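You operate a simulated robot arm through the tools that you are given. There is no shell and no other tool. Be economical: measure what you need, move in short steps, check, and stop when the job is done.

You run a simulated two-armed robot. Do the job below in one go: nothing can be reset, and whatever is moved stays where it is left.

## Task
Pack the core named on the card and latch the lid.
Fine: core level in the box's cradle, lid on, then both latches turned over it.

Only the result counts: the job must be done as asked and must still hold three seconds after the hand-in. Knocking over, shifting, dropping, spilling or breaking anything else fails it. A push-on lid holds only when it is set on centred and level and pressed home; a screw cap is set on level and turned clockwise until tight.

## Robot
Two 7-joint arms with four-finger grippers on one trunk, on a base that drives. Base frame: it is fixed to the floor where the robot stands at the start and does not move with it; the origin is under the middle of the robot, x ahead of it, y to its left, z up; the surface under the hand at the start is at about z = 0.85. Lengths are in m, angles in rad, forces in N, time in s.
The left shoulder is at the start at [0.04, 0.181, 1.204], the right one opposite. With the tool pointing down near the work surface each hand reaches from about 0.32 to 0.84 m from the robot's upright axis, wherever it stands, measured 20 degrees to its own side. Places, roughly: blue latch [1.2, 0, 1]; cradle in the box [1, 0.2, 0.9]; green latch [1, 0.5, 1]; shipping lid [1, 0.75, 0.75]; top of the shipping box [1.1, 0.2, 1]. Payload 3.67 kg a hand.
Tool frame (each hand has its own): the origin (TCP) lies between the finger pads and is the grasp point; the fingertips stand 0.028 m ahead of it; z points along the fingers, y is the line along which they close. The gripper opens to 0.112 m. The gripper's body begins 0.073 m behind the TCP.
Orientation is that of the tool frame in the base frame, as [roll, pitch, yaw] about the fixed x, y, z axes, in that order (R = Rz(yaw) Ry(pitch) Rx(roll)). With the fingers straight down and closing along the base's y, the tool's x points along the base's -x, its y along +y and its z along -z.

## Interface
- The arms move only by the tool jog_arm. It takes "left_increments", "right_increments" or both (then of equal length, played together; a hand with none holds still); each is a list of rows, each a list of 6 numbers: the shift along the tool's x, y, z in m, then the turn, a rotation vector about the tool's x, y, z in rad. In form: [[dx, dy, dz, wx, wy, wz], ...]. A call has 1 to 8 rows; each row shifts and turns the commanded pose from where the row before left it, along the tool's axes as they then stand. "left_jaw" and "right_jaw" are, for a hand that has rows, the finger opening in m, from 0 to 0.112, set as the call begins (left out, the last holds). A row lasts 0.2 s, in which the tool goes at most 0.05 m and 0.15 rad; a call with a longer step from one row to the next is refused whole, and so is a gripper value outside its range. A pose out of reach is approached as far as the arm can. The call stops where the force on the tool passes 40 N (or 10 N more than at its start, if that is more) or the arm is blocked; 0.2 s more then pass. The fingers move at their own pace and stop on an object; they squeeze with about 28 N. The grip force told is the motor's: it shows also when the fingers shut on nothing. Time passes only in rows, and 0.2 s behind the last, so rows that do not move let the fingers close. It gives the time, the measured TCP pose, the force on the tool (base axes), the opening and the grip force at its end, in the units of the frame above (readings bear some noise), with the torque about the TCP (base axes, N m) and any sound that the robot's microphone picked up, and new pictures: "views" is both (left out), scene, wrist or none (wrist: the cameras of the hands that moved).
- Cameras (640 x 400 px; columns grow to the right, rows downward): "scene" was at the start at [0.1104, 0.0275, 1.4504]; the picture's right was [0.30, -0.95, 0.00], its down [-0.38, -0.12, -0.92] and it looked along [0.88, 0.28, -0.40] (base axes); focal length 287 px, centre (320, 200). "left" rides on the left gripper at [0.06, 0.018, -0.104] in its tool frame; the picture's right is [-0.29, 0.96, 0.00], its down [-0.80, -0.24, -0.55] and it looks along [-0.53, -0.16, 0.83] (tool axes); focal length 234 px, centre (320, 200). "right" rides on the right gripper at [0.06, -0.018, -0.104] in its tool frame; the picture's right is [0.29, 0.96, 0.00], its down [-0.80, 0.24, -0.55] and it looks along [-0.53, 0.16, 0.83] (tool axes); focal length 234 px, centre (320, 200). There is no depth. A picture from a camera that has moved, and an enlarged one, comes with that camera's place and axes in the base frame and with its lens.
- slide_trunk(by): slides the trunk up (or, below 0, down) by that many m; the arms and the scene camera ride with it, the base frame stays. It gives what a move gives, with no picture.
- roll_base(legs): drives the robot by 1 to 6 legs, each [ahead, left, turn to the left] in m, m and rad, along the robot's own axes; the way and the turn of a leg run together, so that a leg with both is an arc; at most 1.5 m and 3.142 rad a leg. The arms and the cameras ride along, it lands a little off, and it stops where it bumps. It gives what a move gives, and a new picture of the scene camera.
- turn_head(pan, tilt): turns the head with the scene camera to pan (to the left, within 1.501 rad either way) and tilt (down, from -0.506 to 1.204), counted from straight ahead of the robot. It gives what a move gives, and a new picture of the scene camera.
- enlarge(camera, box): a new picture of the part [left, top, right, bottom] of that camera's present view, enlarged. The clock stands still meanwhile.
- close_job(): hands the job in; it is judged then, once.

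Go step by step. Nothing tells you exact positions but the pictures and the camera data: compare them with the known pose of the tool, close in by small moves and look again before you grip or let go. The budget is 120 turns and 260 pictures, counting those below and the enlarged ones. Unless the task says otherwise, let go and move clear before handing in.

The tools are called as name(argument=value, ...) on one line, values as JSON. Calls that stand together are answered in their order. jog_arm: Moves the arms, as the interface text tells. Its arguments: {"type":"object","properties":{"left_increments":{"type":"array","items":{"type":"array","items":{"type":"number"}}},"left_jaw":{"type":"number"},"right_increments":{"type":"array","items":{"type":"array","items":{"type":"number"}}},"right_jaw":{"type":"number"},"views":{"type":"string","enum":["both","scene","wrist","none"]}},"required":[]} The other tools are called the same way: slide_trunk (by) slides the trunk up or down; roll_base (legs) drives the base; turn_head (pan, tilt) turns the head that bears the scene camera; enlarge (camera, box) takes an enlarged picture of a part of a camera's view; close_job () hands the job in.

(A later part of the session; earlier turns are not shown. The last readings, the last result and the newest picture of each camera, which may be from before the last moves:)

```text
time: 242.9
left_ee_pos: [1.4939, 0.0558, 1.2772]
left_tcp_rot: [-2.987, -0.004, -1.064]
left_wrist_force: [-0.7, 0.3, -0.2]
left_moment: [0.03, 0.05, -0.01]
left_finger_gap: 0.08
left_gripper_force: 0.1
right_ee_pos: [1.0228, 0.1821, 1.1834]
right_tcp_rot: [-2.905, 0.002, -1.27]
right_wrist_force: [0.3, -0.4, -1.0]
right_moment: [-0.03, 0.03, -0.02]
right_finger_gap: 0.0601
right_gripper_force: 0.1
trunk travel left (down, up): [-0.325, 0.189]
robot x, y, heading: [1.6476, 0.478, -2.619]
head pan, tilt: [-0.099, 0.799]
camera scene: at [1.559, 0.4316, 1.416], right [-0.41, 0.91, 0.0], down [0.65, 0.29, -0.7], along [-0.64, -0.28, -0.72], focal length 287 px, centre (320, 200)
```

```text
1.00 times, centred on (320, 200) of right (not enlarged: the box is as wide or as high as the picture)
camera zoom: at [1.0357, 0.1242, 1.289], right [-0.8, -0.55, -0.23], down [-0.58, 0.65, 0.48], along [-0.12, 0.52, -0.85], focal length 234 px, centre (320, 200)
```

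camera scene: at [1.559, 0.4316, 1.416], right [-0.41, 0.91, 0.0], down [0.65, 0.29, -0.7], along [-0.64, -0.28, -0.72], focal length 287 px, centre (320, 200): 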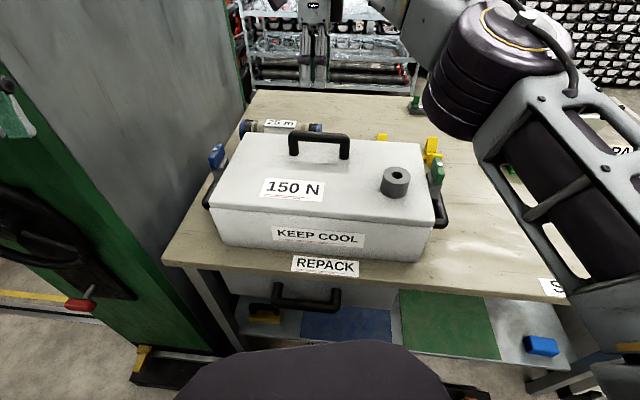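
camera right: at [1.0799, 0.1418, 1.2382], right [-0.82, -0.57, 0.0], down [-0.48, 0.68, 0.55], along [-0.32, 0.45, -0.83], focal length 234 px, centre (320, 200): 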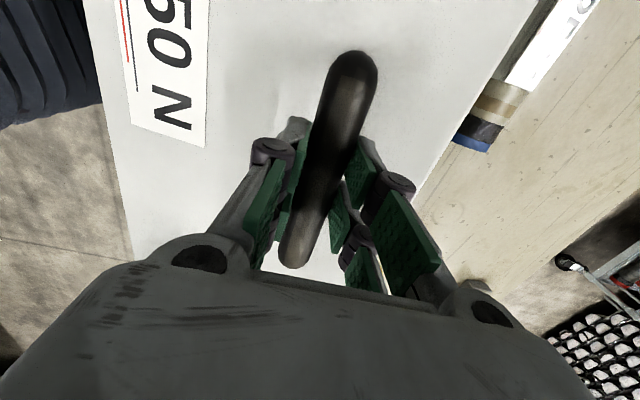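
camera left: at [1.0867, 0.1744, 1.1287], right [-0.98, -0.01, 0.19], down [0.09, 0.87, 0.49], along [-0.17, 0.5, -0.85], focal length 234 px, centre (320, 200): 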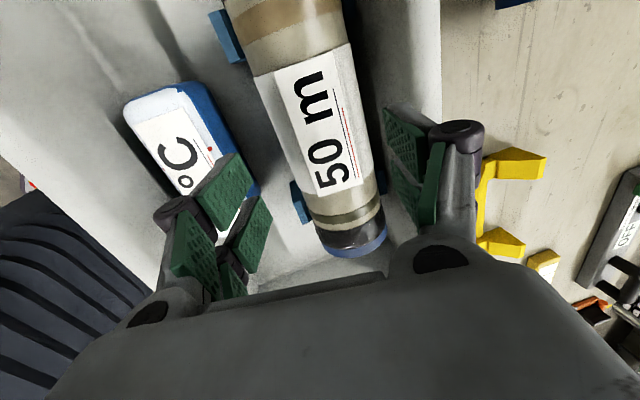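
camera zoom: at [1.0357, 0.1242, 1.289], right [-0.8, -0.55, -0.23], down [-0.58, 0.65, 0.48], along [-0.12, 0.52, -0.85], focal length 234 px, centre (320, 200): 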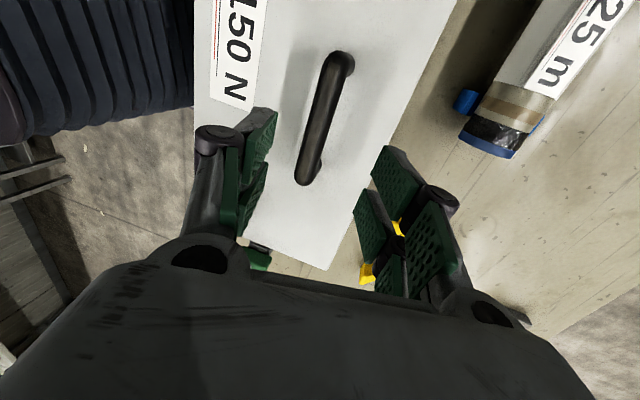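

The lid is seated flush. Next are the latches: bars pivoting on vertical bolts (blue bolt ≈(1.174, 0.003, 1.038), green ≈(1.023, 0.463)). I untilt the right hand, turn it and bring it over the green latch.

jog_arm(right_increments=[[0, 0, -0.01, -0.08, 0, 0], [0, 0, 0, -0.08, 0, 0], [0, 0, 0, -0.077, 0, 0], [0, 0, 0, 0, 0, -0.145], [0, 0, 0, 0, 0, -0.145], [0, 0, 0, 0, 0, -0.145], [0, 0, 0, 0, 0, -0.145], [0, 0, 0, 0, 0, -0.145]], views="none")

jog_arm(right_increments=[[-0.0242, -0.04, 0, 0, 0, -0.145], [-0.0182, -0.0431, 0, 0, 0, -0.145], [-0.0118, -0.0453, 0, 0, 0, -0.145], [-0.0051, -0.0465, 0, 0, 0, -0.145], [0.0016, -0.0468, 0, 0, 0, -0.145], [0.0084, -0.046, 0, 0, 0, -0.145]], views="both")

```text
time: 244.7
left_ee_pos: [1.4914, 0.057, 1.2763]
left_tcp_rot: [-2.985, -0.005, -1.065]
left_wrist_force: [0.2, 0.3, -0.6]
left_moment: [0.01, 0.04, 0.0]
left_finger_gap: 0.08
left_gripper_force: 0.1
right_ee_pos: [1.0191, 0.1828, 1.1914]
right_tcp_rot: [-3.137, -0.002, -0.542]
right_wrist_force: [-1.5, 0.3, -0.1]
right_moment: [0.0, 0.03, -0.01]
right_finger_gap: 0.0602
right_gripper_force: 0.1
trunk travel left (down, up): [-0.325, 0.189]
robot x, y, heading: [1.647, 0.4773, -2.621]
head pan, tilt: [-0.099, 0.799]
```

```text
time: 246.1
left_ee_pos: [1.4933, 0.0583, 1.28]
left_tcp_rot: [-2.987, -0.005, -1.066]
left_wrist_force: [-0.6, 0.1, 0.7]
left_moment: [-0.02, 0.03, 0.02]
left_finger_gap: 0.08
left_gripper_force: 0.0
right_ee_pos: [1.0205, 0.4645, 1.193]
right_tcp_rot: [3.142, -0.002, 0.329]
right_wrist_force: [0.6, 0.7, -0.1]
right_moment: [-0.05, 0.0, -0.03]
right_finger_gap: 0.0598
right_gripper_force: 0.1
trunk travel left (down, up): [-0.325, 0.189]
robot x, y, heading: [1.6482, 0.4765, -2.621]
head pan, tilt: [-0.099, 0.799]
camera scene: at [1.558, 0.4352, 1.4161], right [-0.41, 0.91, 0.0], down [0.65, 0.29, -0.7], along [-0.64, -0.29, -0.72], focal length 287 px, centre (320, 200)
camera right: at [1.0721, 0.5026, 1.2969], right [0.58, -0.81, 0.0], down [-0.68, -0.49, 0.55], along [-0.45, -0.32, -0.83], focal length 234 px, centre (320, 200)
```

scene: 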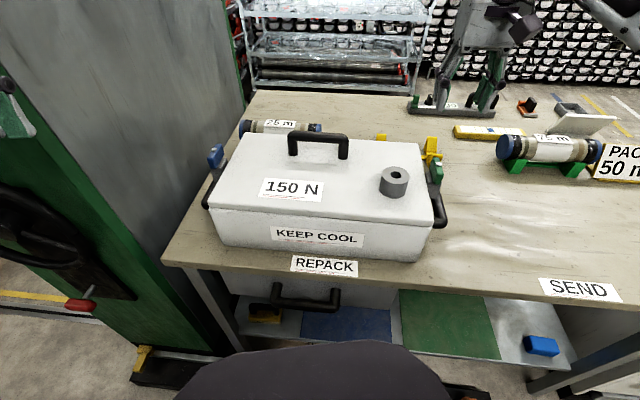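
right: 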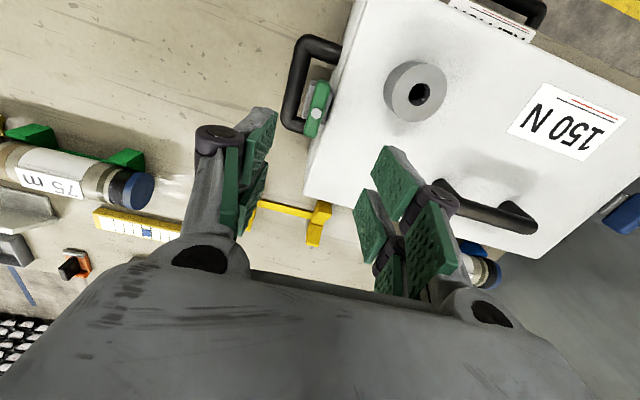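

Good top view of the green latch; I zoom in to locate the pivot and see the bar's shape.

enlarge(camera="right", box=[270, 50, 370, 150])

enlarge(camera="scene", box=[400, 130, 470, 230])

```text
4.00 times, centred on (320, 100) of right
camera zoom: at [1.0721, 0.5026, 1.2969], right [0.58, -0.81, 0.0], down [-0.68, -0.49, 0.55], along [-0.45, -0.32, -0.83], focal length 937 px, centre (320, 600)
```

zoom: 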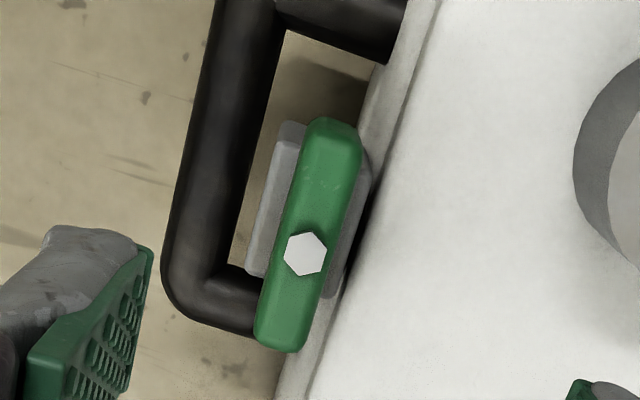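

```text
4.00 times, centred on (435, 180) of scene
camera zoom: at [1.558, 0.4352, 1.4161], right [-0.41, 0.91, 0.0], down [0.65, 0.29, -0.7], along [-0.64, -0.29, -0.72], focal length 1148 px, centre (-140, 280)
```

zoom: 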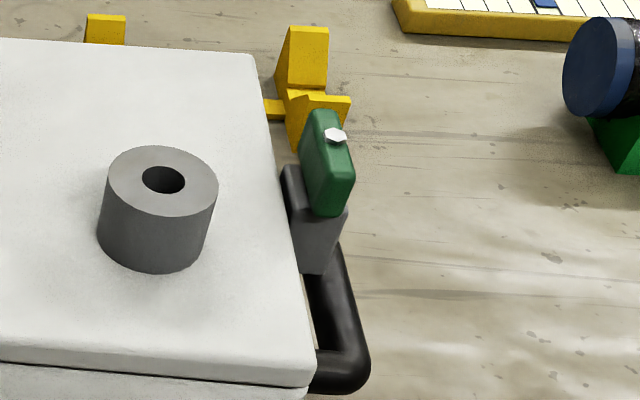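

The green bar's long end points toward me and must swing clockwise over the lid. I centre on its bolt and descend above it.

jog_arm(right_increments=[[0.0024, -0.004, 0.03, 0, 0, 0], [0, 0, 0.045, 0, 0, 0], [0, 0, 0.04, 0, 0, 0]], right_jaw=0.05, views="wrist")

enlarge(camera="scene", box=[390, 100, 480, 220])

```text
time: 246.9
left_ee_pos: [1.4914, 0.0551, 1.2769]
left_tcp_rot: [-2.985, -0.004, -1.066]
left_wrist_force: [-0.7, -0.8, 0.3]
left_moment: [0.03, 0.01, 0.0]
left_finger_gap: 0.0799
left_gripper_force: 0.1
right_ee_pos: [1.019, 0.4671, 1.0781]
right_tcp_rot: [3.14, -0.002, 0.327]
right_wrist_force: [0.9, -0.2, 0.0]
right_moment: [0.0, -0.02, -0.02]
right_finger_gap: 0.0499
right_gripper_force: 0.0
trunk travel left (down, up): [-0.325, 0.189]
robot x, y, heading: [1.6453, 0.4781, -2.621]
head pan, tilt: [-0.099, 0.799]
camera right: at [1.0707, 0.5041, 1.1818], right [0.58, -0.81, 0.0], down [-0.68, -0.48, 0.55], along [-0.45, -0.32, -0.83], focal length 234 px, centre (320, 200)
```

right: 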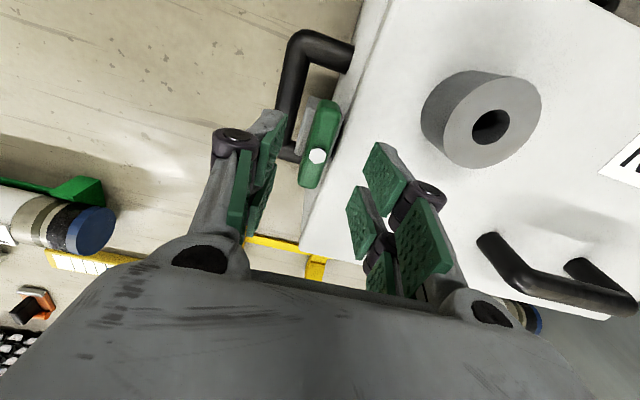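

```text
3.33 times, centred on (435, 160) of scene
camera zoom: at [1.5567, 0.4324, 1.4159], right [-0.41, 0.91, 0.0], down [0.65, 0.29, -0.7], along [-0.64, -0.28, -0.72], focal length 957 px, centre (-63, 333)
```

zoom: 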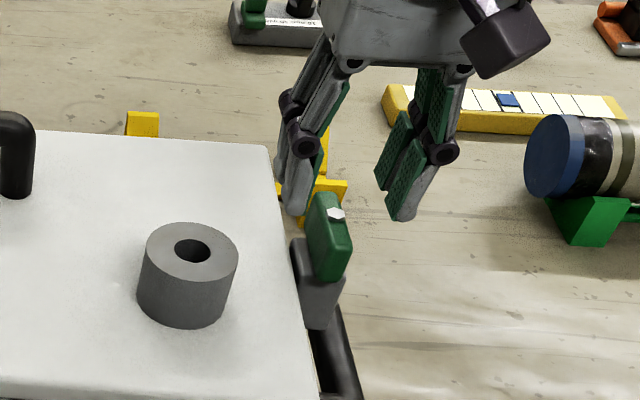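

The bolt is right under the TCP. I descend to straddle the bar and close.

jog_arm(right_increments=[[0, 0, 0.022, 0, 0, 0], [0, 0, 0.02, 0, 0, 0]], views="none")

jog_arm(right_increments=[[0, 0, 0, 0, 0, 0], [0, 0, 0, 0, 0, 0], [0, 0, 0, 0, 0, 0]], right_jaw=0.0, views="wrist")

enlarge(camera="scene", box=[390, 100, 480, 220])

```text
time: 247.5
left_ee_pos: [1.4916, 0.0566, 1.2771]
left_tcp_rot: [-2.983, -0.003, -1.065]
left_wrist_force: [-0.3, 0.1, -0.1]
left_moment: [-0.01, 0.0, -0.01]
left_finger_gap: 0.0801
left_gripper_force: 0.0
right_ee_pos: [1.0199, 0.4692, 1.0348]
right_tcp_rot: [-3.139, -0.002, 0.325]
right_wrist_force: [0.5, -0.7, -0.1]
right_moment: [0.0, -0.02, -0.03]
right_finger_gap: 0.0498
right_gripper_force: 0.0
trunk travel left (down, up): [-0.325, 0.189]
robot x, y, heading: [1.6451, 0.4743, -2.622]
head pan, tilt: [-0.099, 0.799]
```

```text
time: 248.3
left_ee_pos: [1.4911, 0.0584, 1.277]
left_tcp_rot: [-2.985, -0.004, -1.066]
left_wrist_force: [0.9, -0.4, 1.0]
left_moment: [0.0, 0.0, 0.01]
left_finger_gap: 0.0801
left_gripper_force: 0.1
right_ee_pos: [1.019, 0.4689, 1.0353]
right_tcp_rot: [-3.141, -0.003, 0.326]
right_wrist_force: [-0.9, 4.3, 0.0]
right_moment: [0.24, -0.19, 0.01]
right_finger_gap: 0.0159
right_gripper_force: 28.0
trunk travel left (down, up): [-0.325, 0.189]
robot x, y, heading: [1.6469, 0.4747, -2.623]
head pan, tilt: [-0.099, 0.799]
camera right: at [1.0713, 0.5061, 1.1399], right [0.58, -0.81, 0.0], down [-0.68, -0.48, 0.55], along [-0.45, -0.32, -0.83], focal length 234 px, centre (320, 200)
```

right: 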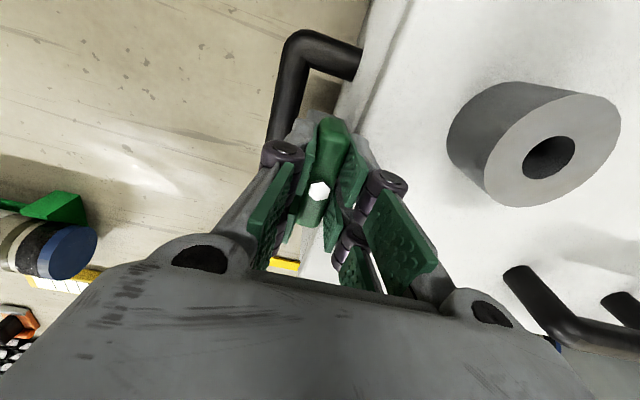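

```text
3.33 times, centred on (435, 160) of scene
camera zoom: at [1.5571, 0.4334, 1.4159], right [-0.41, 0.91, 0.0], down [0.65, 0.29, -0.7], along [-0.64, -0.28, -0.72], focal length 957 px, centre (-63, 333)
```

zoom: 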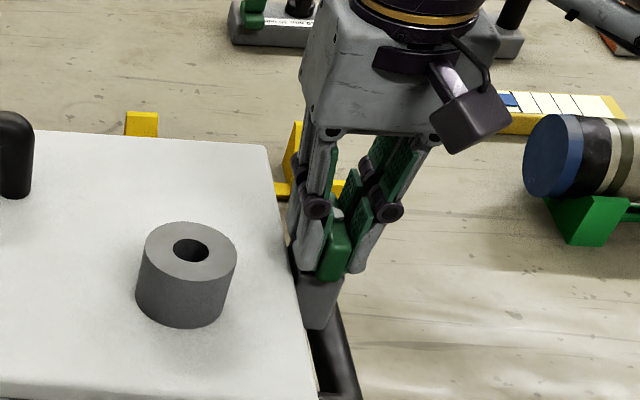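

Gripped. I turn it clockwise in small steps, watching the torque.

jog_arm(right_increments=[[0, 0, 0, 0, 0, 0.08], [0, 0, 0, 0, 0, 0.1], [0, 0, 0, 0, 0, 0.1], [0, 0, 0, 0, 0, 0.1]], views="wrist")

```text
time: 249.3
left_ee_pos: [1.4921, 0.0571, 1.2776]
left_tcp_rot: [-2.987, -0.004, -1.064]
left_wrist_force: [0.3, -0.4, 0.0]
left_moment: [-0.01, -0.01, -0.01]
left_finger_gap: 0.08
left_gripper_force: 0.2
right_ee_pos: [1.0211, 0.4693, 1.0353]
right_tcp_rot: [-3.14, -0.002, -0.053]
right_wrist_force: [-5.3, 5.2, 6.6]
right_moment: [0.08, 0.06, 1.66]
right_finger_gap: 0.034
right_gripper_force: 28.1
trunk travel left (down, up): [-0.325, 0.189]
robot x, y, heading: [1.6514, 0.4782, -2.621]
head pan, tilt: [-0.099, 0.799]
camera right: at [1.0822, 0.4848, 1.1394], right [0.24, -0.97, 0.0], down [-0.81, -0.2, 0.55], along [-0.54, -0.13, -0.83], focal length 234 px, centre (320, 200)
```

right: 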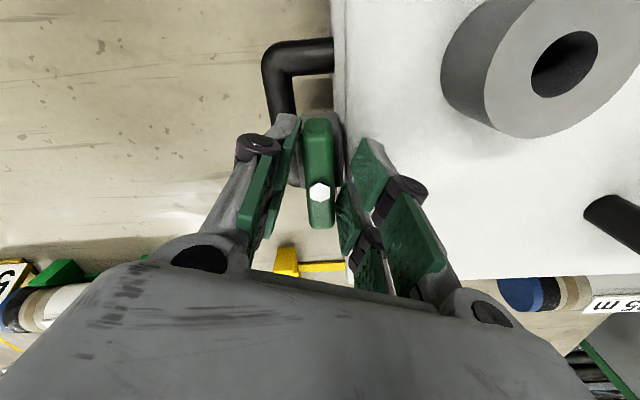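

It resists clockwise and just spreads the fingers. I return and test the counter-clockwise direction gently.

jog_arm(right_increments=[[0, 0, 0, 0, 0, -0.13], [0, 0, 0, 0, 0, -0.13], [0, 0, 0, 0, 0, -0.12], [0, 0, 0, 0, 0, 0]], views="none")

jog_arm(right_increments=[[0, 0, 0, 0, 0, -0.08], [0, 0, 0, 0, 0, -0.08], [0, 0, 0, 0, 0, -0.08]], views="wrist")

```text
time: 250.3
left_ee_pos: [1.4931, 0.0561, 1.2766]
left_tcp_rot: [-2.986, -0.002, -1.064]
left_wrist_force: [-0.6, 0.0, 0.1]
left_moment: [0.01, 0.04, -0.01]
left_finger_gap: 0.0798
left_gripper_force: 0.0
right_ee_pos: [1.0206, 0.4708, 1.0349]
right_tcp_rot: [-3.139, -0.004, 0.328]
right_wrist_force: [3.0, 5.3, 3.1]
right_moment: [0.22, -0.19, 0.03]
right_finger_gap: 0.0159
right_gripper_force: 28.4
trunk travel left (down, up): [-0.325, 0.189]
robot x, y, heading: [1.6437, 0.48, -2.617]
head pan, tilt: [-0.099, 0.799]
```

```text
time: 251.1
left_ee_pos: [1.4931, 0.0588, 1.2776]
left_tcp_rot: [-2.987, -0.004, -1.065]
left_wrist_force: [-1.3, 0.1, 0.9]
left_moment: [0.0, -0.01, 0.01]
left_finger_gap: 0.0801
left_gripper_force: 0.1
right_ee_pos: [1.0209, 0.4698, 1.0348]
right_tcp_rot: [3.14, -0.004, 0.567]
right_wrist_force: [3.3, 8.3, -1.3]
right_moment: [-0.07, 0.49, -0.01]
right_finger_gap: 0.0158
right_gripper_force: 27.7
trunk travel left (down, up): [-0.325, 0.189]
robot x, y, heading: [1.649, 0.4781, -2.621]
head pan, tilt: [-0.099, 0.799]
camera right: at [1.0624, 0.5179, 1.1386], right [0.76, -0.65, 0.0], down [-0.54, -0.63, 0.55], along [-0.36, -0.42, -0.83], focal length 234 px, centre (320, 200)
```

right: 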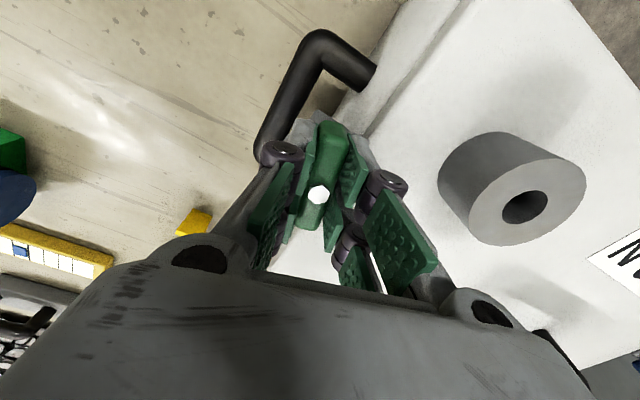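

Counter-clockwise turns freely with no torque. I keep turning.

jog_arm(right_increments=[[0, 0, 0, 0, 0, -0.12], [0, 0, 0, 0, 0, -0.12], [0, 0, 0, 0, 0, -0.12], [0, 0, 0, 0, 0, -0.12], [0, 0, 0, 0, 0, -0.12]], views="none")

jog_arm(right_increments=[[0, 0, 0, 0, 0, -0.12], [0, 0, 0, 0, 0, -0.12], [0, 0, 0, 0, 0, -0.12], [0, 0, 0, 0, 0, -0.12], [0, 0, 0, 0, 0, -0.12], [0, 0, 0, 0, 0, -0.12]], views="both")

```text
time: 252.3
left_ee_pos: [1.4925, 0.0577, 1.2767]
left_tcp_rot: [-2.986, -0.004, -1.064]
left_wrist_force: [-1.2, -0.6, -0.1]
left_moment: [0.01, -0.04, 0.01]
left_finger_gap: 0.0799
left_gripper_force: 0.0
right_ee_pos: [1.0196, 0.472, 1.034]
right_tcp_rot: [3.14, -0.001, 1.109]
right_wrist_force: [-1.5, 12.1, 0.6]
right_moment: [0.99, -0.3, -0.02]
right_finger_gap: 0.016
right_gripper_force: 27.6
right hand out of reach, approached as far as the arm can: row 5
trunk travel left (down, up): [-0.325, 0.189]
robot x, y, heading: [1.6469, 0.4784, -2.622]
head pan, tilt: [-0.099, 0.799]
```

```text
time: 253.7
left_ee_pos: [1.4927, 0.056, 1.277]
left_tcp_rot: [-2.986, -0.004, -1.065]
left_wrist_force: [-0.8, 1.0, 0.2]
left_moment: [0.01, 0.02, -0.02]
left_finger_gap: 0.0801
left_gripper_force: 0.1
right_ee_pos: [1.0346, 0.4612, 1.0335]
right_tcp_rot: [-3.106, 0.005, 1.178]
right_wrist_force: [-4.7, -3.1, -9.6]
right_moment: [-1.02, -0.29, 0.01]
right_finger_gap: 0.0159
right_gripper_force: 27.8
right hand out of reach, approached as far as the arm can: row 1, 2, 3, 4, 5, 6
trunk travel left (down, up): [-0.325, 0.189]
robot x, y, heading: [1.6452, 0.4783, -2.623]
head pan, tilt: [-0.099, 0.799]
camera scene: at [1.5557, 0.4323, 1.4157], right [-0.41, 0.91, 0.0], down [0.66, 0.29, -0.7], along [-0.64, -0.28, -0.72], focal length 287 px, centre (320, 200)
camera right: at [1.045, 0.5225, 1.1381], right [0.99, -0.1, -0.03], down [-0.07, -0.83, 0.55], along [-0.08, -0.54, -0.84], focal length 234 px, centre (320, 200)
```

scene: 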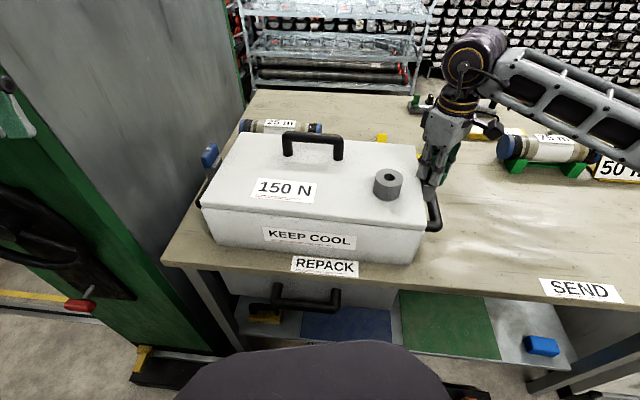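
right: 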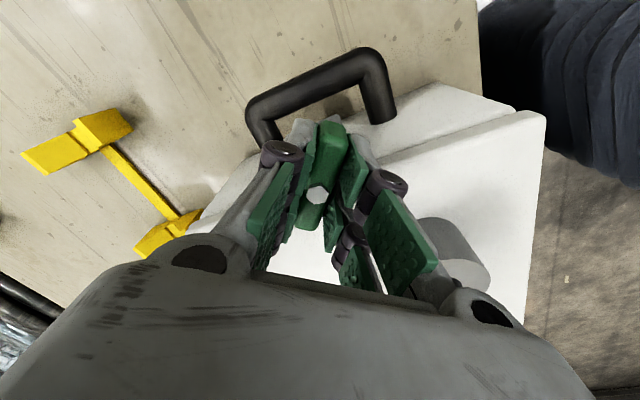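

The wrist hit its limit and dragged the box about 15 mm. I back off the turn a little and bring the box back to where it was.

jog_arm(right_increments=[[0, 0, 0, -0.036, 0, 0.06], [0.0008, -0.0055, 0, 0, 0, 0.04], [0.0008, -0.0055, 0, 0, 0, 0], [0.0008, -0.0055, 0, 0, 0, 0]], views="scene")

enlarge(camera="scene", box=[190, 90, 460, 270])

```text
time: 254.7
left_ee_pos: [1.4918, 0.0553, 1.2761]
left_tcp_rot: [-2.986, -0.004, -1.065]
left_wrist_force: [-0.5, -0.6, 0.6]
left_moment: [-0.01, 0.01, 0.0]
left_finger_gap: 0.08
left_gripper_force: 0.0
right_ee_pos: [1.021, 0.4695, 1.0345]
right_tcp_rot: [-3.14, 0.002, 1.073]
right_wrist_force: [2.1, -4.9, -13.8]
right_moment: [-0.46, 0.14, 0.02]
right_finger_gap: 0.0158
right_gripper_force: 28.4
trunk travel left (down, up): [-0.325, 0.189]
robot x, y, heading: [1.6433, 0.4786, -2.62]
head pan, tilt: [-0.099, 0.799]
camera scene: at [1.5563, 0.4321, 1.4158], right [-0.41, 0.91, 0.0], down [0.66, 0.29, -0.7], along [-0.64, -0.28, -0.72], focal length 287 px, centre (320, 200)
```

scene: 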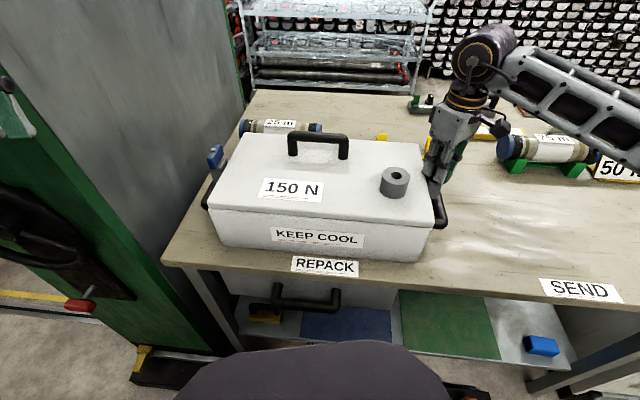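

```text
2.22 times, centred on (325, 180) of scene
camera zoom: at [1.5563, 0.4321, 1.4158], right [-0.41, 0.91, 0.0], down [0.66, 0.29, -0.7], along [-0.64, -0.28, -0.72], focal length 638 px, centre (309, 244)
```

zoom: 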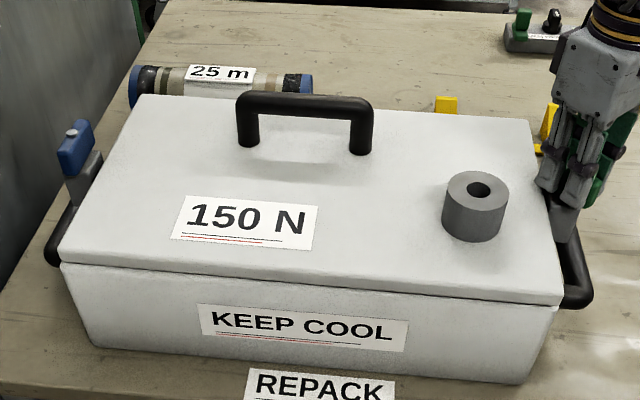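

The box is back within about a millimetre. The right wrist can't turn the bar further, so I release it, and will push the bar's long end round the rest of the way with closed fingertips.

jog_arm(right_increments=[[0, 0, 0.001, 0, 0, 0], [0, 0, 0, 0, 0, 0], [0, 0, -0.02, 0, 0, 0], [0, 0, -0.035, 0, 0, 0], [0, 0, -0.035, 0, 0, 0.1]], right_jaw=0.05, views="wrist")

enlarge(camera="right", box=[240, 80, 400, 220])

enlarge(camera="scene", box=[190, 90, 460, 270])

```text
time: 255.9
left_ee_pos: [1.4928, 0.0548, 1.2776]
left_tcp_rot: [-2.987, 0.0, -1.065]
left_wrist_force: [0.8, 0.5, -0.5]
left_moment: [0.01, 0.0, -0.02]
left_finger_gap: 0.0803
left_gripper_force: 0.1
right_ee_pos: [1.0217, 0.4734, 1.124]
right_tcp_rot: [-3.142, 0.006, 0.977]
right_wrist_force: [0.8, 0.2, 0.0]
right_moment: [0.01, 0.01, -0.05]
right_finger_gap: 0.0501
right_gripper_force: 0.0
trunk travel left (down, up): [-0.325, 0.189]
robot x, y, heading: [1.6478, 0.4752, -2.627]
head pan, tilt: [-0.099, 0.799]
camera right: at [1.0418, 0.5338, 1.228], right [0.95, -0.3, 0.0], down [-0.25, -0.79, 0.56], along [-0.17, -0.53, -0.83], focal length 234 px, centre (320, 200)
```

right: 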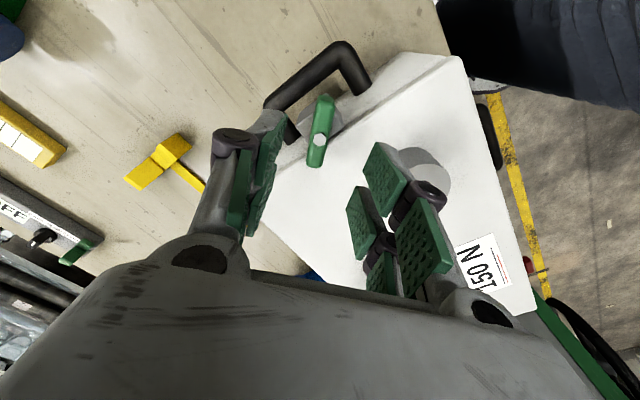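

```text
2.86 times, centred on (320, 150) of right
camera zoom: at [1.0418, 0.5338, 1.228], right [0.95, -0.3, 0.0], down [-0.25, -0.79, 0.56], along [-0.17, -0.53, -0.83], focal length 669 px, centre (320, 343)
```

zoom: 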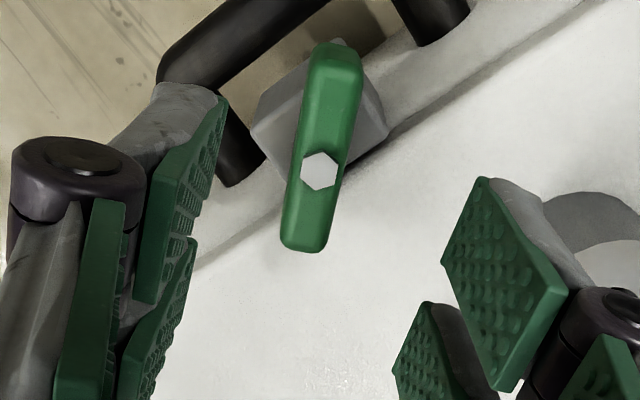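

```text
2.22 times, centred on (325, 180) of scene
camera zoom: at [1.5578, 0.4325, 1.416], right [-0.41, 0.91, 0.0], down [0.65, 0.29, -0.7], along [-0.64, -0.28, -0.72], focal length 638 px, centre (309, 244)
```

zoom: 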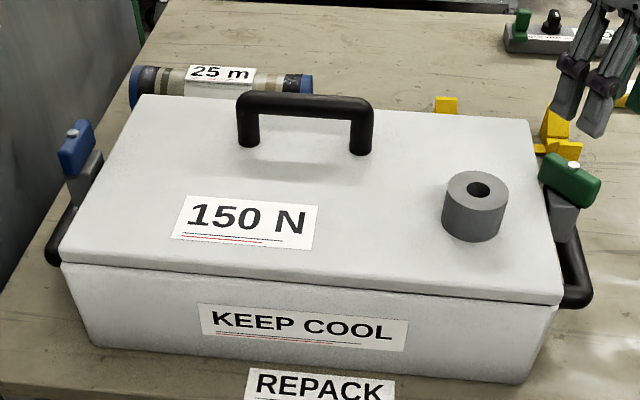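

The bar stays at ~45°. I close the fingers, realign and move to just in front of the bar's long end.

jog_arm(right_increments=[[0, 0, 0, 0, 0, 0.13], [0, 0, 0, 0, 0, 0.13], [0, 0, 0, 0, 0, 0.13], [0, 0, 0, 0, 0, 0.13], [0, 0, 0, 0, 0, 0.13], [0.025, 0.003, 0, 0, 0, 0], [0.024, 0.003, 0, 0, 0, 0], [0, 0, 0.03, 0, 0, 0]], right_jaw=0.0, views="wrist")

enlarge(camera="scene", box=[390, 90, 480, 230])

```text
time: 257.7
left_ee_pos: [1.4917, 0.0579, 1.2779]
left_tcp_rot: [-2.983, -0.004, -1.064]
left_wrist_force: [0.1, -0.6, 0.0]
left_moment: [0.0, -0.01, 0.01]
left_finger_gap: 0.0799
left_gripper_force: 0.0
right_ee_pos: [1.0699, 0.4817, 1.0933]
right_tcp_rot: [3.137, 0.003, 0.326]
right_wrist_force: [0.2, -0.7, 0.6]
right_moment: [0.02, -0.04, 0.02]
right_finger_gap: 0.0
right_gripper_force: 28.2
trunk travel left (down, up): [-0.325, 0.189]
robot x, y, heading: [1.6443, 0.4774, -2.62]
head pan, tilt: [-0.099, 0.799]
camera right: at [1.1215, 0.5196, 1.1978], right [0.58, -0.81, 0.0], down [-0.68, -0.48, 0.56], along [-0.45, -0.32, -0.83], focal length 234 px, centre (320, 200)
```

right: 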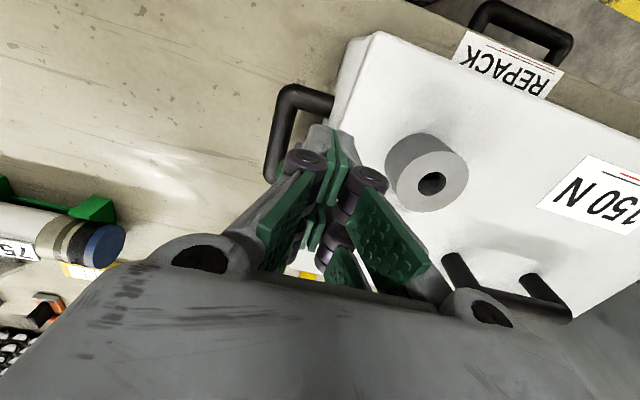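

```text
2.86 times, centred on (435, 160) of scene
camera zoom: at [1.5562, 0.433, 1.4158], right [-0.41, 0.91, 0.0], down [0.66, 0.29, -0.7], along [-0.64, -0.28, -0.72], focal length 820 px, centre (-9, 314)
```

zoom: 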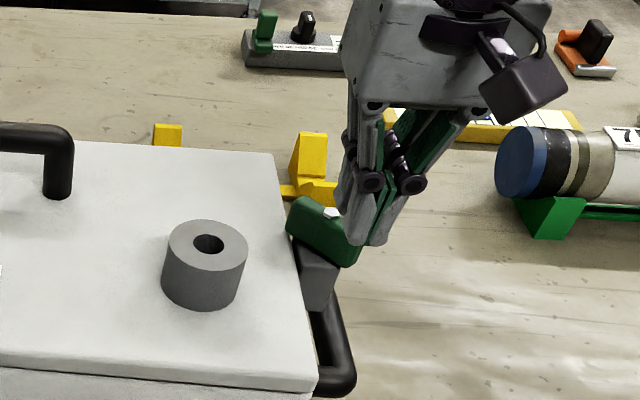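

I lower beside the bar and push its long end round in small arcs.

jog_arm(right_increments=[[0, 0, 0.03, 0, 0, 0], [0, 0, 0.023, 0, 0, 0], [-0.016, -0.006, 0, 0, 0, 0], [-0.003, -0.009, 0, 0, 0, 0]], views="none")

enlarge(camera="scene", box=[390, 90, 480, 230])

```text
time: 258.7
left_ee_pos: [1.4932, 0.0561, 1.2776]
left_tcp_rot: [-2.986, -0.004, -1.065]
left_wrist_force: [-0.4, -0.1, 0.1]
left_moment: [-0.03, 0.01, 0.02]
left_finger_gap: 0.0802
left_gripper_force: 0.1
right_ee_pos: [1.0459, 0.4886, 1.0429]
right_tcp_rot: [3.137, 0.006, 0.326]
right_wrist_force: [1.4, -0.2, -1.2]
right_moment: [-0.01, -0.09, -0.06]
right_finger_gap: 0.0003
right_gripper_force: 27.5
trunk travel left (down, up): [-0.325, 0.189]
robot x, y, heading: [1.6468, 0.4745, -2.624]
head pan, tilt: [-0.099, 0.799]
```

```text
2.86 times, centred on (435, 160) of scene
camera zoom: at [1.558, 0.4331, 1.416], right [-0.41, 0.91, 0.0], down [0.65, 0.29, -0.7], along [-0.64, -0.28, -0.72], focal length 820 px, centre (-9, 314)
```

zoom: 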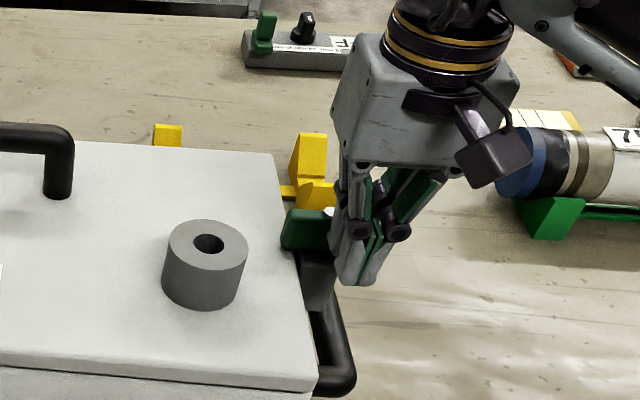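

The bar is following with almost no force. I push the rest.

jog_arm(right_increments=[[-0.006, -0.007, 0, 0, 0, 0], [-0.007, -0.006, 0, 0, 0, 0]], views="none")

jog_arm(right_increments=[[0.02, 0.002, 0, 0, 0, 0], [0.015, 0, -0.02, 0, 0, 0], [0, 0, -0.045, 0, 0, 0], [0, 0, -0.03, 0, 0, 0]], views="wrist")

enlarge(camera="scene", box=[390, 90, 480, 230])

```text
time: 259.3
left_ee_pos: [1.4918, 0.0561, 1.2772]
left_tcp_rot: [-2.986, -0.002, -1.065]
left_wrist_force: [-0.7, -0.7, 0.0]
left_moment: [0.0, -0.01, -0.02]
left_finger_gap: 0.0801
left_gripper_force: 0.1
right_ee_pos: [1.0313, 0.4971, 1.0413]
right_tcp_rot: [3.137, 0.004, 0.328]
right_wrist_force: [4.2, -0.8, -0.9]
right_moment: [0.0, -0.15, 0.05]
right_finger_gap: 0.0
right_gripper_force: 28.6
trunk travel left (down, up): [-0.325, 0.189]
robot x, y, heading: [1.6501, 0.4771, -2.622]
head pan, tilt: [-0.099, 0.799]
```

```text
time: 260.3
left_ee_pos: [1.4932, 0.0565, 1.2761]
left_tcp_rot: [-2.986, -0.002, -1.066]
left_wrist_force: [-0.2, -0.2, -0.4]
left_moment: [0.02, 0.01, 0.02]
left_finger_gap: 0.0802
left_gripper_force: 0.1
right_ee_pos: [1.0648, 0.5085, 1.1374]
right_tcp_rot: [3.138, 0.005, 0.328]
right_wrist_force: [-0.7, -0.8, 0.0]
right_moment: [-0.02, 0.03, 0.04]
right_finger_gap: 0.0
right_gripper_force: 27.9
trunk travel left (down, up): [-0.325, 0.189]
robot x, y, heading: [1.6449, 0.4771, -2.621]
head pan, tilt: [-0.099, 0.799]
camera right: at [1.1169, 0.5455, 1.2412], right [0.58, -0.81, 0.0], down [-0.68, -0.48, 0.56], along [-0.45, -0.32, -0.83], focal length 234 px, centre (320, 200)
```

right: 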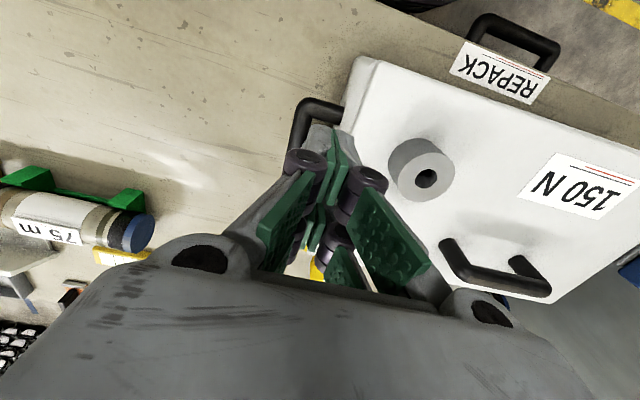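

```text
2.86 times, centred on (435, 160) of scene
camera zoom: at [1.5583, 0.433, 1.416], right [-0.41, 0.91, 0.0], down [0.65, 0.29, -0.7], along [-0.64, -0.28, -0.72], focal length 820 px, centre (-9, 314)
```

zoom: 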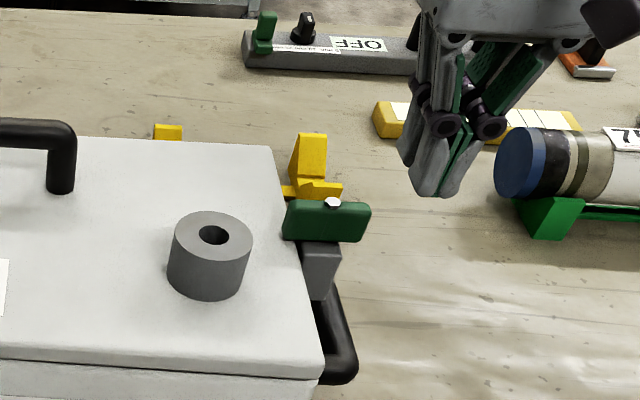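

The green latch lies across the lid edge now. I check whether the box itself moved.

enlarge(camera="scene", box=[190, 90, 460, 270])

enlarge(camera="scene", box=[410, 140, 460, 200])

```text
2.22 times, centred on (325, 180) of scene
camera zoom: at [1.5583, 0.433, 1.416], right [-0.41, 0.91, 0.0], down [0.65, 0.29, -0.7], along [-0.64, -0.28, -0.72], focal length 638 px, centre (309, 244)
```

zoom: 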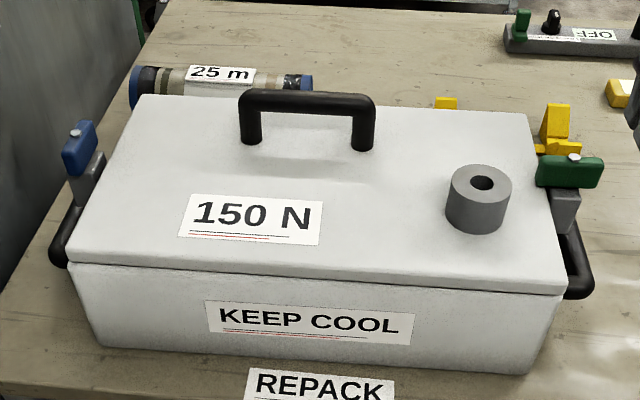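

```text
6.67 times, centred on (435, 170) of scene
camera zoom: at [1.5583, 0.433, 1.416], right [-0.41, 0.91, 0.0], down [0.65, 0.29, -0.7], along [-0.64, -0.28, -0.72], focal length 1914 px, centre (-447, 400)
```

zoom: 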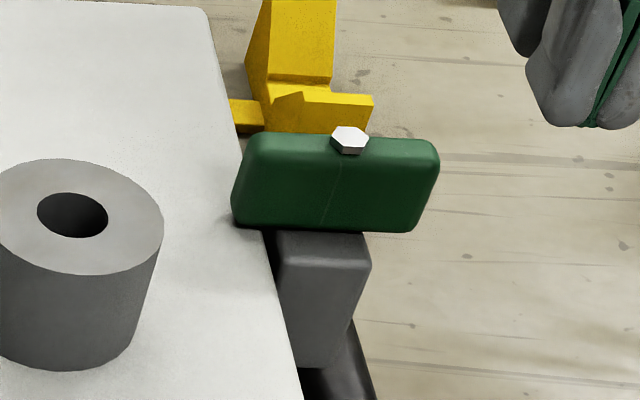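

The green latch is over the lid; the box only yawed slightly (~1 cm at one end). Now the blue latch with the left hand: I bring it above and turn it.

jog_arm(left_increments=[[-0.0154, 0.0434, 0, 0, 0, 0], [-0.0154, 0.0434, 0, -0.026, 0, 0], [-0.0154, 0.0434, 0, -0.026, 0, 0], [-0.0154, 0.0434, 0, -0.026, 0, 0], [-0.0154, 0.0434, 0, -0.026, 0, 0], [-0.0154, 0.0434, 0, -0.026, 0, 0], [-0.0154, 0.0434, 0, -0.025, 0, 0]], left_jaw=0.0, views="none")

jog_arm(left_increments=[[0, 0, 0, 0, 0, -0.139], [0, 0, 0, 0, 0, -0.139], [0, 0, 0, 0, 0, -0.139], [0, 0, 0, 0, 0, -0.139], [0, 0, 0, 0, 0, -0.139], [0, 0, 0, 0, 0, -0.139], [0, 0, 0, 0, 0, -0.139], [0, 0, 0, 0, 0, -0.139]], views="none")

jog_arm(left_increments=[[0, 0, 0, 0, 0, -0.139], [0, 0, 0, 0, 0, -0.139]], views="both")

```text
time: 261.9
left_ee_pos: [1.1751, 0.0057, 1.2437]
left_tcp_rot: [-3.14, -0.003, -1.065]
left_wrist_force: [-0.3, -0.6, -0.8]
left_moment: [-0.01, -0.05, -0.01]
left_finger_gap: 0.0
left_gripper_force: 28.2
right_ee_pos: [1.0622, 0.5082, 1.1336]
right_tcp_rot: [3.136, 0.002, 0.326]
right_wrist_force: [-1.3, -0.1, 0.2]
right_moment: [0.05, -0.04, -0.02]
right_finger_gap: 0.0
right_gripper_force: 28.1
trunk travel left (down, up): [-0.325, 0.189]
robot x, y, heading: [1.6438, 0.4779, -2.622]
head pan, tilt: [-0.099, 0.799]
```

```text
time: 263.7
left_ee_pos: [1.1769, 0.0036, 1.2459]
left_tcp_rot: [3.14, -0.001, 0.05]
left_wrist_force: [0.1, -0.1, -0.1]
left_moment: [0.01, -0.01, -0.01]
left_finger_gap: 0.0
left_gripper_force: 28.5
right_ee_pos: [1.0626, 0.5074, 1.1367]
right_tcp_rot: [3.138, 0.003, 0.325]
right_wrist_force: [0.2, -0.8, -0.1]
right_moment: [-0.01, 0.02, -0.03]
right_finger_gap: 0.0003
right_gripper_force: 27.9
trunk travel left (down, up): [-0.325, 0.189]
robot x, y, heading: [1.6482, 0.4754, -2.621]
head pan, tilt: [-0.099, 0.799]
```

```text
time: 264.3
left_ee_pos: [1.1758, 0.0041, 1.2462]
left_tcp_rot: [3.138, -0.002, 0.328]
left_wrist_force: [-0.6, -0.4, 0.0]
left_moment: [0.01, 0.01, -0.03]
left_finger_gap: 0.0
left_gripper_force: 28.0
right_ee_pos: [1.0636, 0.5079, 1.1371]
right_tcp_rot: [3.14, 0.002, 0.326]
right_wrist_force: [-0.3, -0.6, 0.1]
right_moment: [-0.02, 0.01, 0.01]
right_finger_gap: 0.0001
right_gripper_force: 28.1
trunk travel left (down, up): [-0.325, 0.189]
robot x, y, heading: [1.6447, 0.477, -2.621]
head pan, tilt: [-0.099, 0.799]
camera scene: at [1.5572, 0.4328, 1.4159], right [-0.41, 0.91, 0.0], down [0.65, 0.29, -0.7], along [-0.64, -0.28, -0.72], focal length 287 px, centre (320, 200)
camera left: at [1.2382, 0.0062, 1.3514], right [0.03, -1.0, 0.0], down [-0.83, -0.03, 0.55], along [-0.55, -0.02, -0.83], focal length 234 px, centre (320, 200)
```

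scene: 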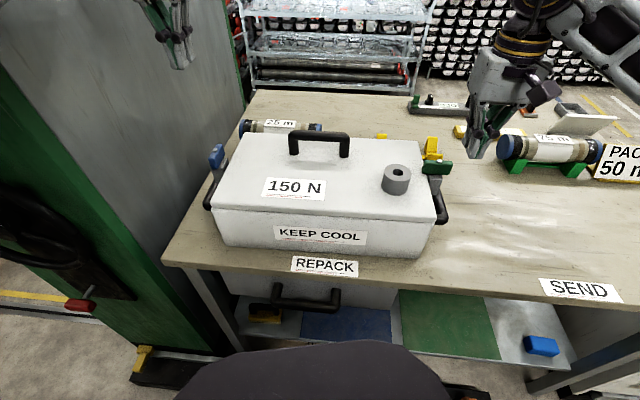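
left: 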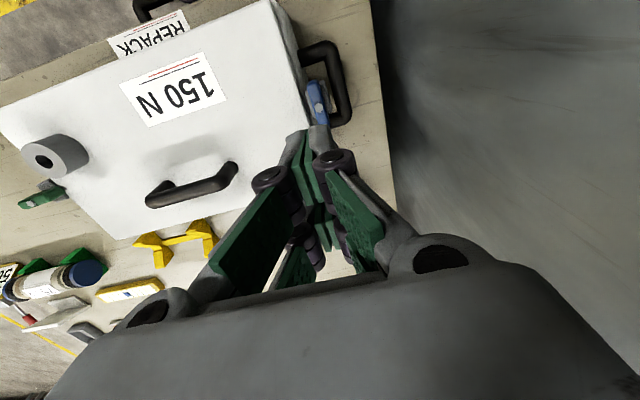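

I zoom on the blue latch from the left wrist camera.

enlarge(camera="left", box=[270, 40, 370, 140])

enlarge(camera="scene", box=[190, 120, 260, 220])

```text
4.00 times, centred on (320, 90) of left
camera zoom: at [1.2382, 0.0062, 1.3514], right [0.03, -1.0, 0.0], down [-0.83, -0.03, 0.55], along [-0.55, -0.02, -0.83], focal length 937 px, centre (320, 640)
```

zoom: 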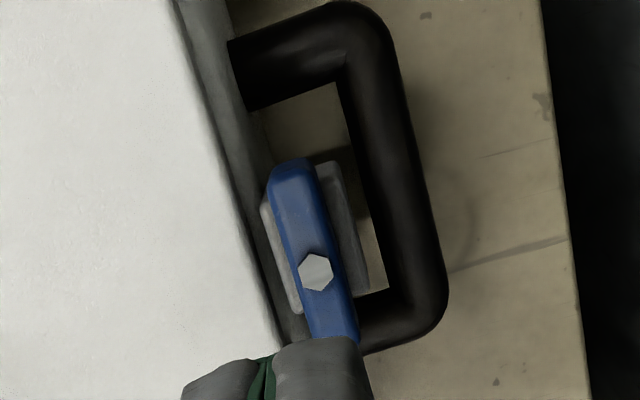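

```text
4.00 times, centred on (225, 170) of scene
camera zoom: at [1.5572, 0.4328, 1.4159], right [-0.41, 0.91, 0.0], down [0.65, 0.29, -0.7], along [-0.64, -0.28, -0.72], focal length 1148 px, centre (700, 320)
```

zoom: 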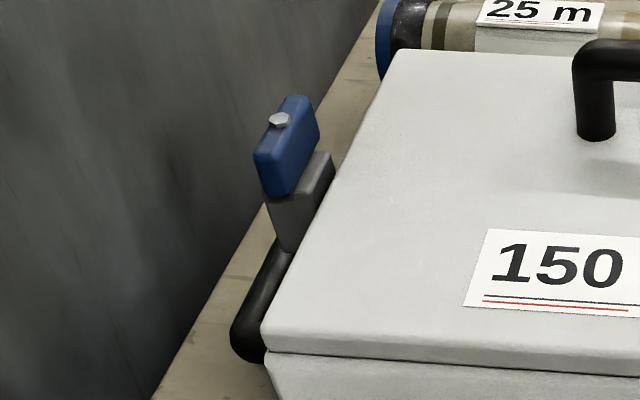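

The blue bar mirrors the green one: its long end must swing outward clockwise. I position the closed fingers on its lid side and come down partway.

jog_arm(left_increments=[[0.0125, -0.014, 0.03, 0, 0, 0], [0.0125, -0.014, 0.03, 0, 0, 0], [0, 0, 0.045, 0, 0, 0], [0, 0, 0.045, 0, 0, 0]], views="wrist")

enlarge(camera="scene", box=[190, 100, 270, 220])

```text
time: 265.3
left_ee_pos: [1.1897, 0.0382, 1.0961]
left_tcp_rot: [3.14, -0.003, 0.325]
left_wrist_force: [-0.5, -0.1, 0.9]
left_moment: [0.04, 0.03, 0.0]
left_finger_gap: 0.0
left_gripper_force: 28.3
right_ee_pos: [1.0621, 0.5076, 1.1365]
right_tcp_rot: [3.14, 0.004, 0.327]
right_wrist_force: [0.7, -0.2, -0.4]
right_moment: [-0.01, -0.02, 0.03]
right_finger_gap: 0.0
right_gripper_force: 28.0
trunk travel left (down, up): [-0.325, 0.189]
robot x, y, heading: [1.6464, 0.4797, -2.618]
head pan, tilt: [-0.099, 0.799]
camera left: at [1.2538, 0.0406, 1.2008], right [0.03, -1.0, 0.0], down [-0.83, -0.03, 0.55], along [-0.55, -0.02, -0.83], focal length 234 px, centre (320, 200)
```

left: 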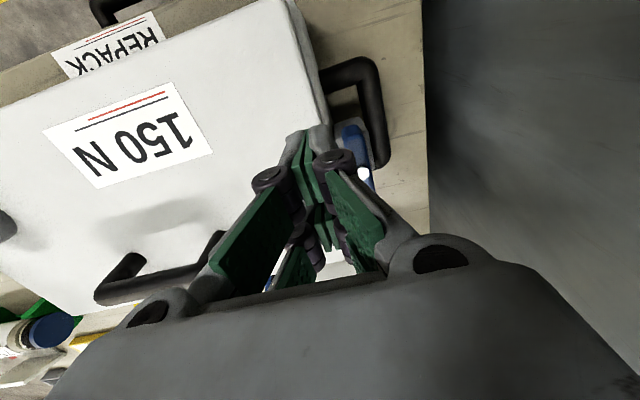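

```text
3.33 times, centred on (230, 160) of scene
camera zoom: at [1.5568, 0.4322, 1.4159], right [-0.41, 0.91, 0.0], down [0.65, 0.29, -0.7], along [-0.64, -0.28, -0.72], focal length 957 px, centre (620, 333)
```

zoom: 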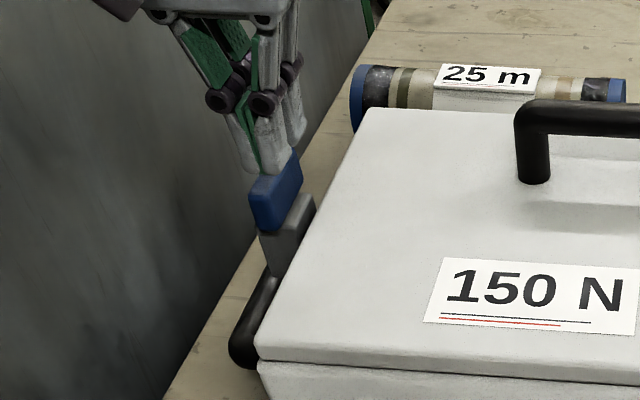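

Positioned beside the bar. I lower the fingertips to bar height.

jog_arm(left_increments=[[0, -0.002, 0.03, 0, 0, 0], [0, 0, 0.025, 0, 0, 0]], views="none")

enlarge(camera="scene", box=[190, 100, 270, 220])

```text
time: 265.9
left_ee_pos: [1.1928, 0.0402, 1.042]
left_tcp_rot: [3.14, -0.002, 0.326]
left_wrist_force: [-0.3, -0.5, -0.2]
left_moment: [0.05, 0.0, -0.03]
left_finger_gap: 0.0
left_gripper_force: 28.2
right_ee_pos: [1.0626, 0.5082, 1.1371]
right_tcp_rot: [3.138, 0.001, 0.327]
right_wrist_force: [0.2, 0.6, 0.0]
right_moment: [0.02, 0.0, 0.01]
right_finger_gap: 0.0001
right_gripper_force: 28.0
trunk travel left (down, up): [-0.325, 0.189]
robot x, y, heading: [1.6452, 0.4763, -2.619]
head pan, tilt: [-0.099, 0.799]
```

```text
3.33 times, centred on (230, 160) of scene
camera zoom: at [1.5572, 0.4326, 1.4159], right [-0.41, 0.91, 0.0], down [0.65, 0.29, -0.7], along [-0.64, -0.28, -0.72], focal length 957 px, centre (620, 333)
```

zoom: 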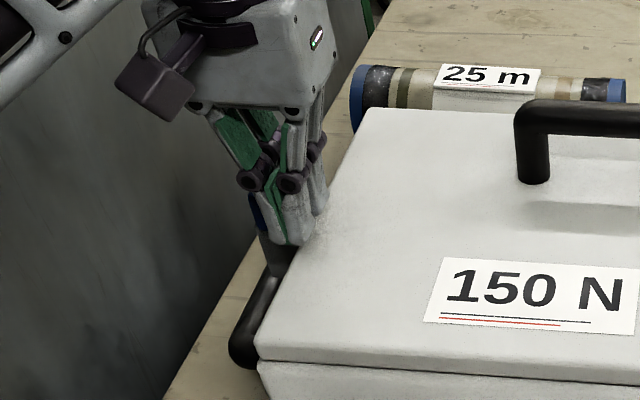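

Now I push outward in small steps.

jog_arm(left_increments=[[0.0015, 0.011, 0, 0, 0, 0], [0.0015, 0.011, 0, 0, 0, 0], [-0.001, 0.009, 0, 0, 0, 0]], views="none")

enlarge(camera="scene", box=[190, 100, 460, 270])

```text
time: 266.7
left_ee_pos: [1.202, 0.0118, 1.0429]
left_tcp_rot: [3.138, -0.002, 0.325]
left_wrist_force: [-2.4, 7.6, 4.0]
left_moment: [0.01, 0.07, -0.08]
left_finger_gap: 0.0
left_gripper_force: 27.9
right_ee_pos: [1.0639, 0.5092, 1.1368]
right_tcp_rot: [3.138, 0.004, 0.327]
right_wrist_force: [0.0, -0.5, 0.0]
right_moment: [0.01, -0.03, -0.03]
right_finger_gap: 0.0001
right_gripper_force: 27.9
trunk travel left (down, up): [-0.325, 0.189]
robot x, y, heading: [1.6468, 0.479, -2.62]
head pan, tilt: [-0.099, 0.799]
```

```text
2.35 times, centred on (325, 185) of scene
camera zoom: at [1.5574, 0.434, 1.416], right [-0.41, 0.91, 0.0], down [0.65, 0.29, -0.7], along [-0.64, -0.29, -0.72], focal length 676 px, centre (308, 235)
```

zoom: 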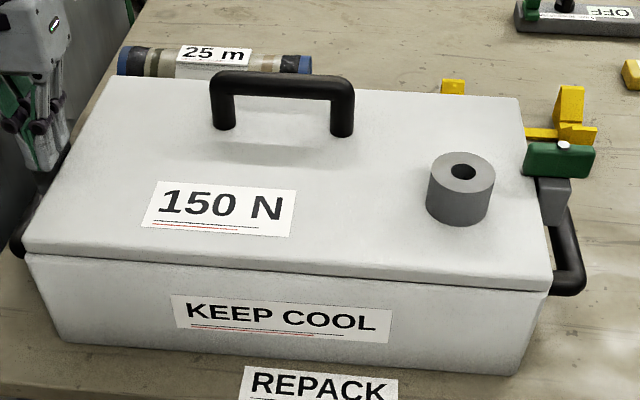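

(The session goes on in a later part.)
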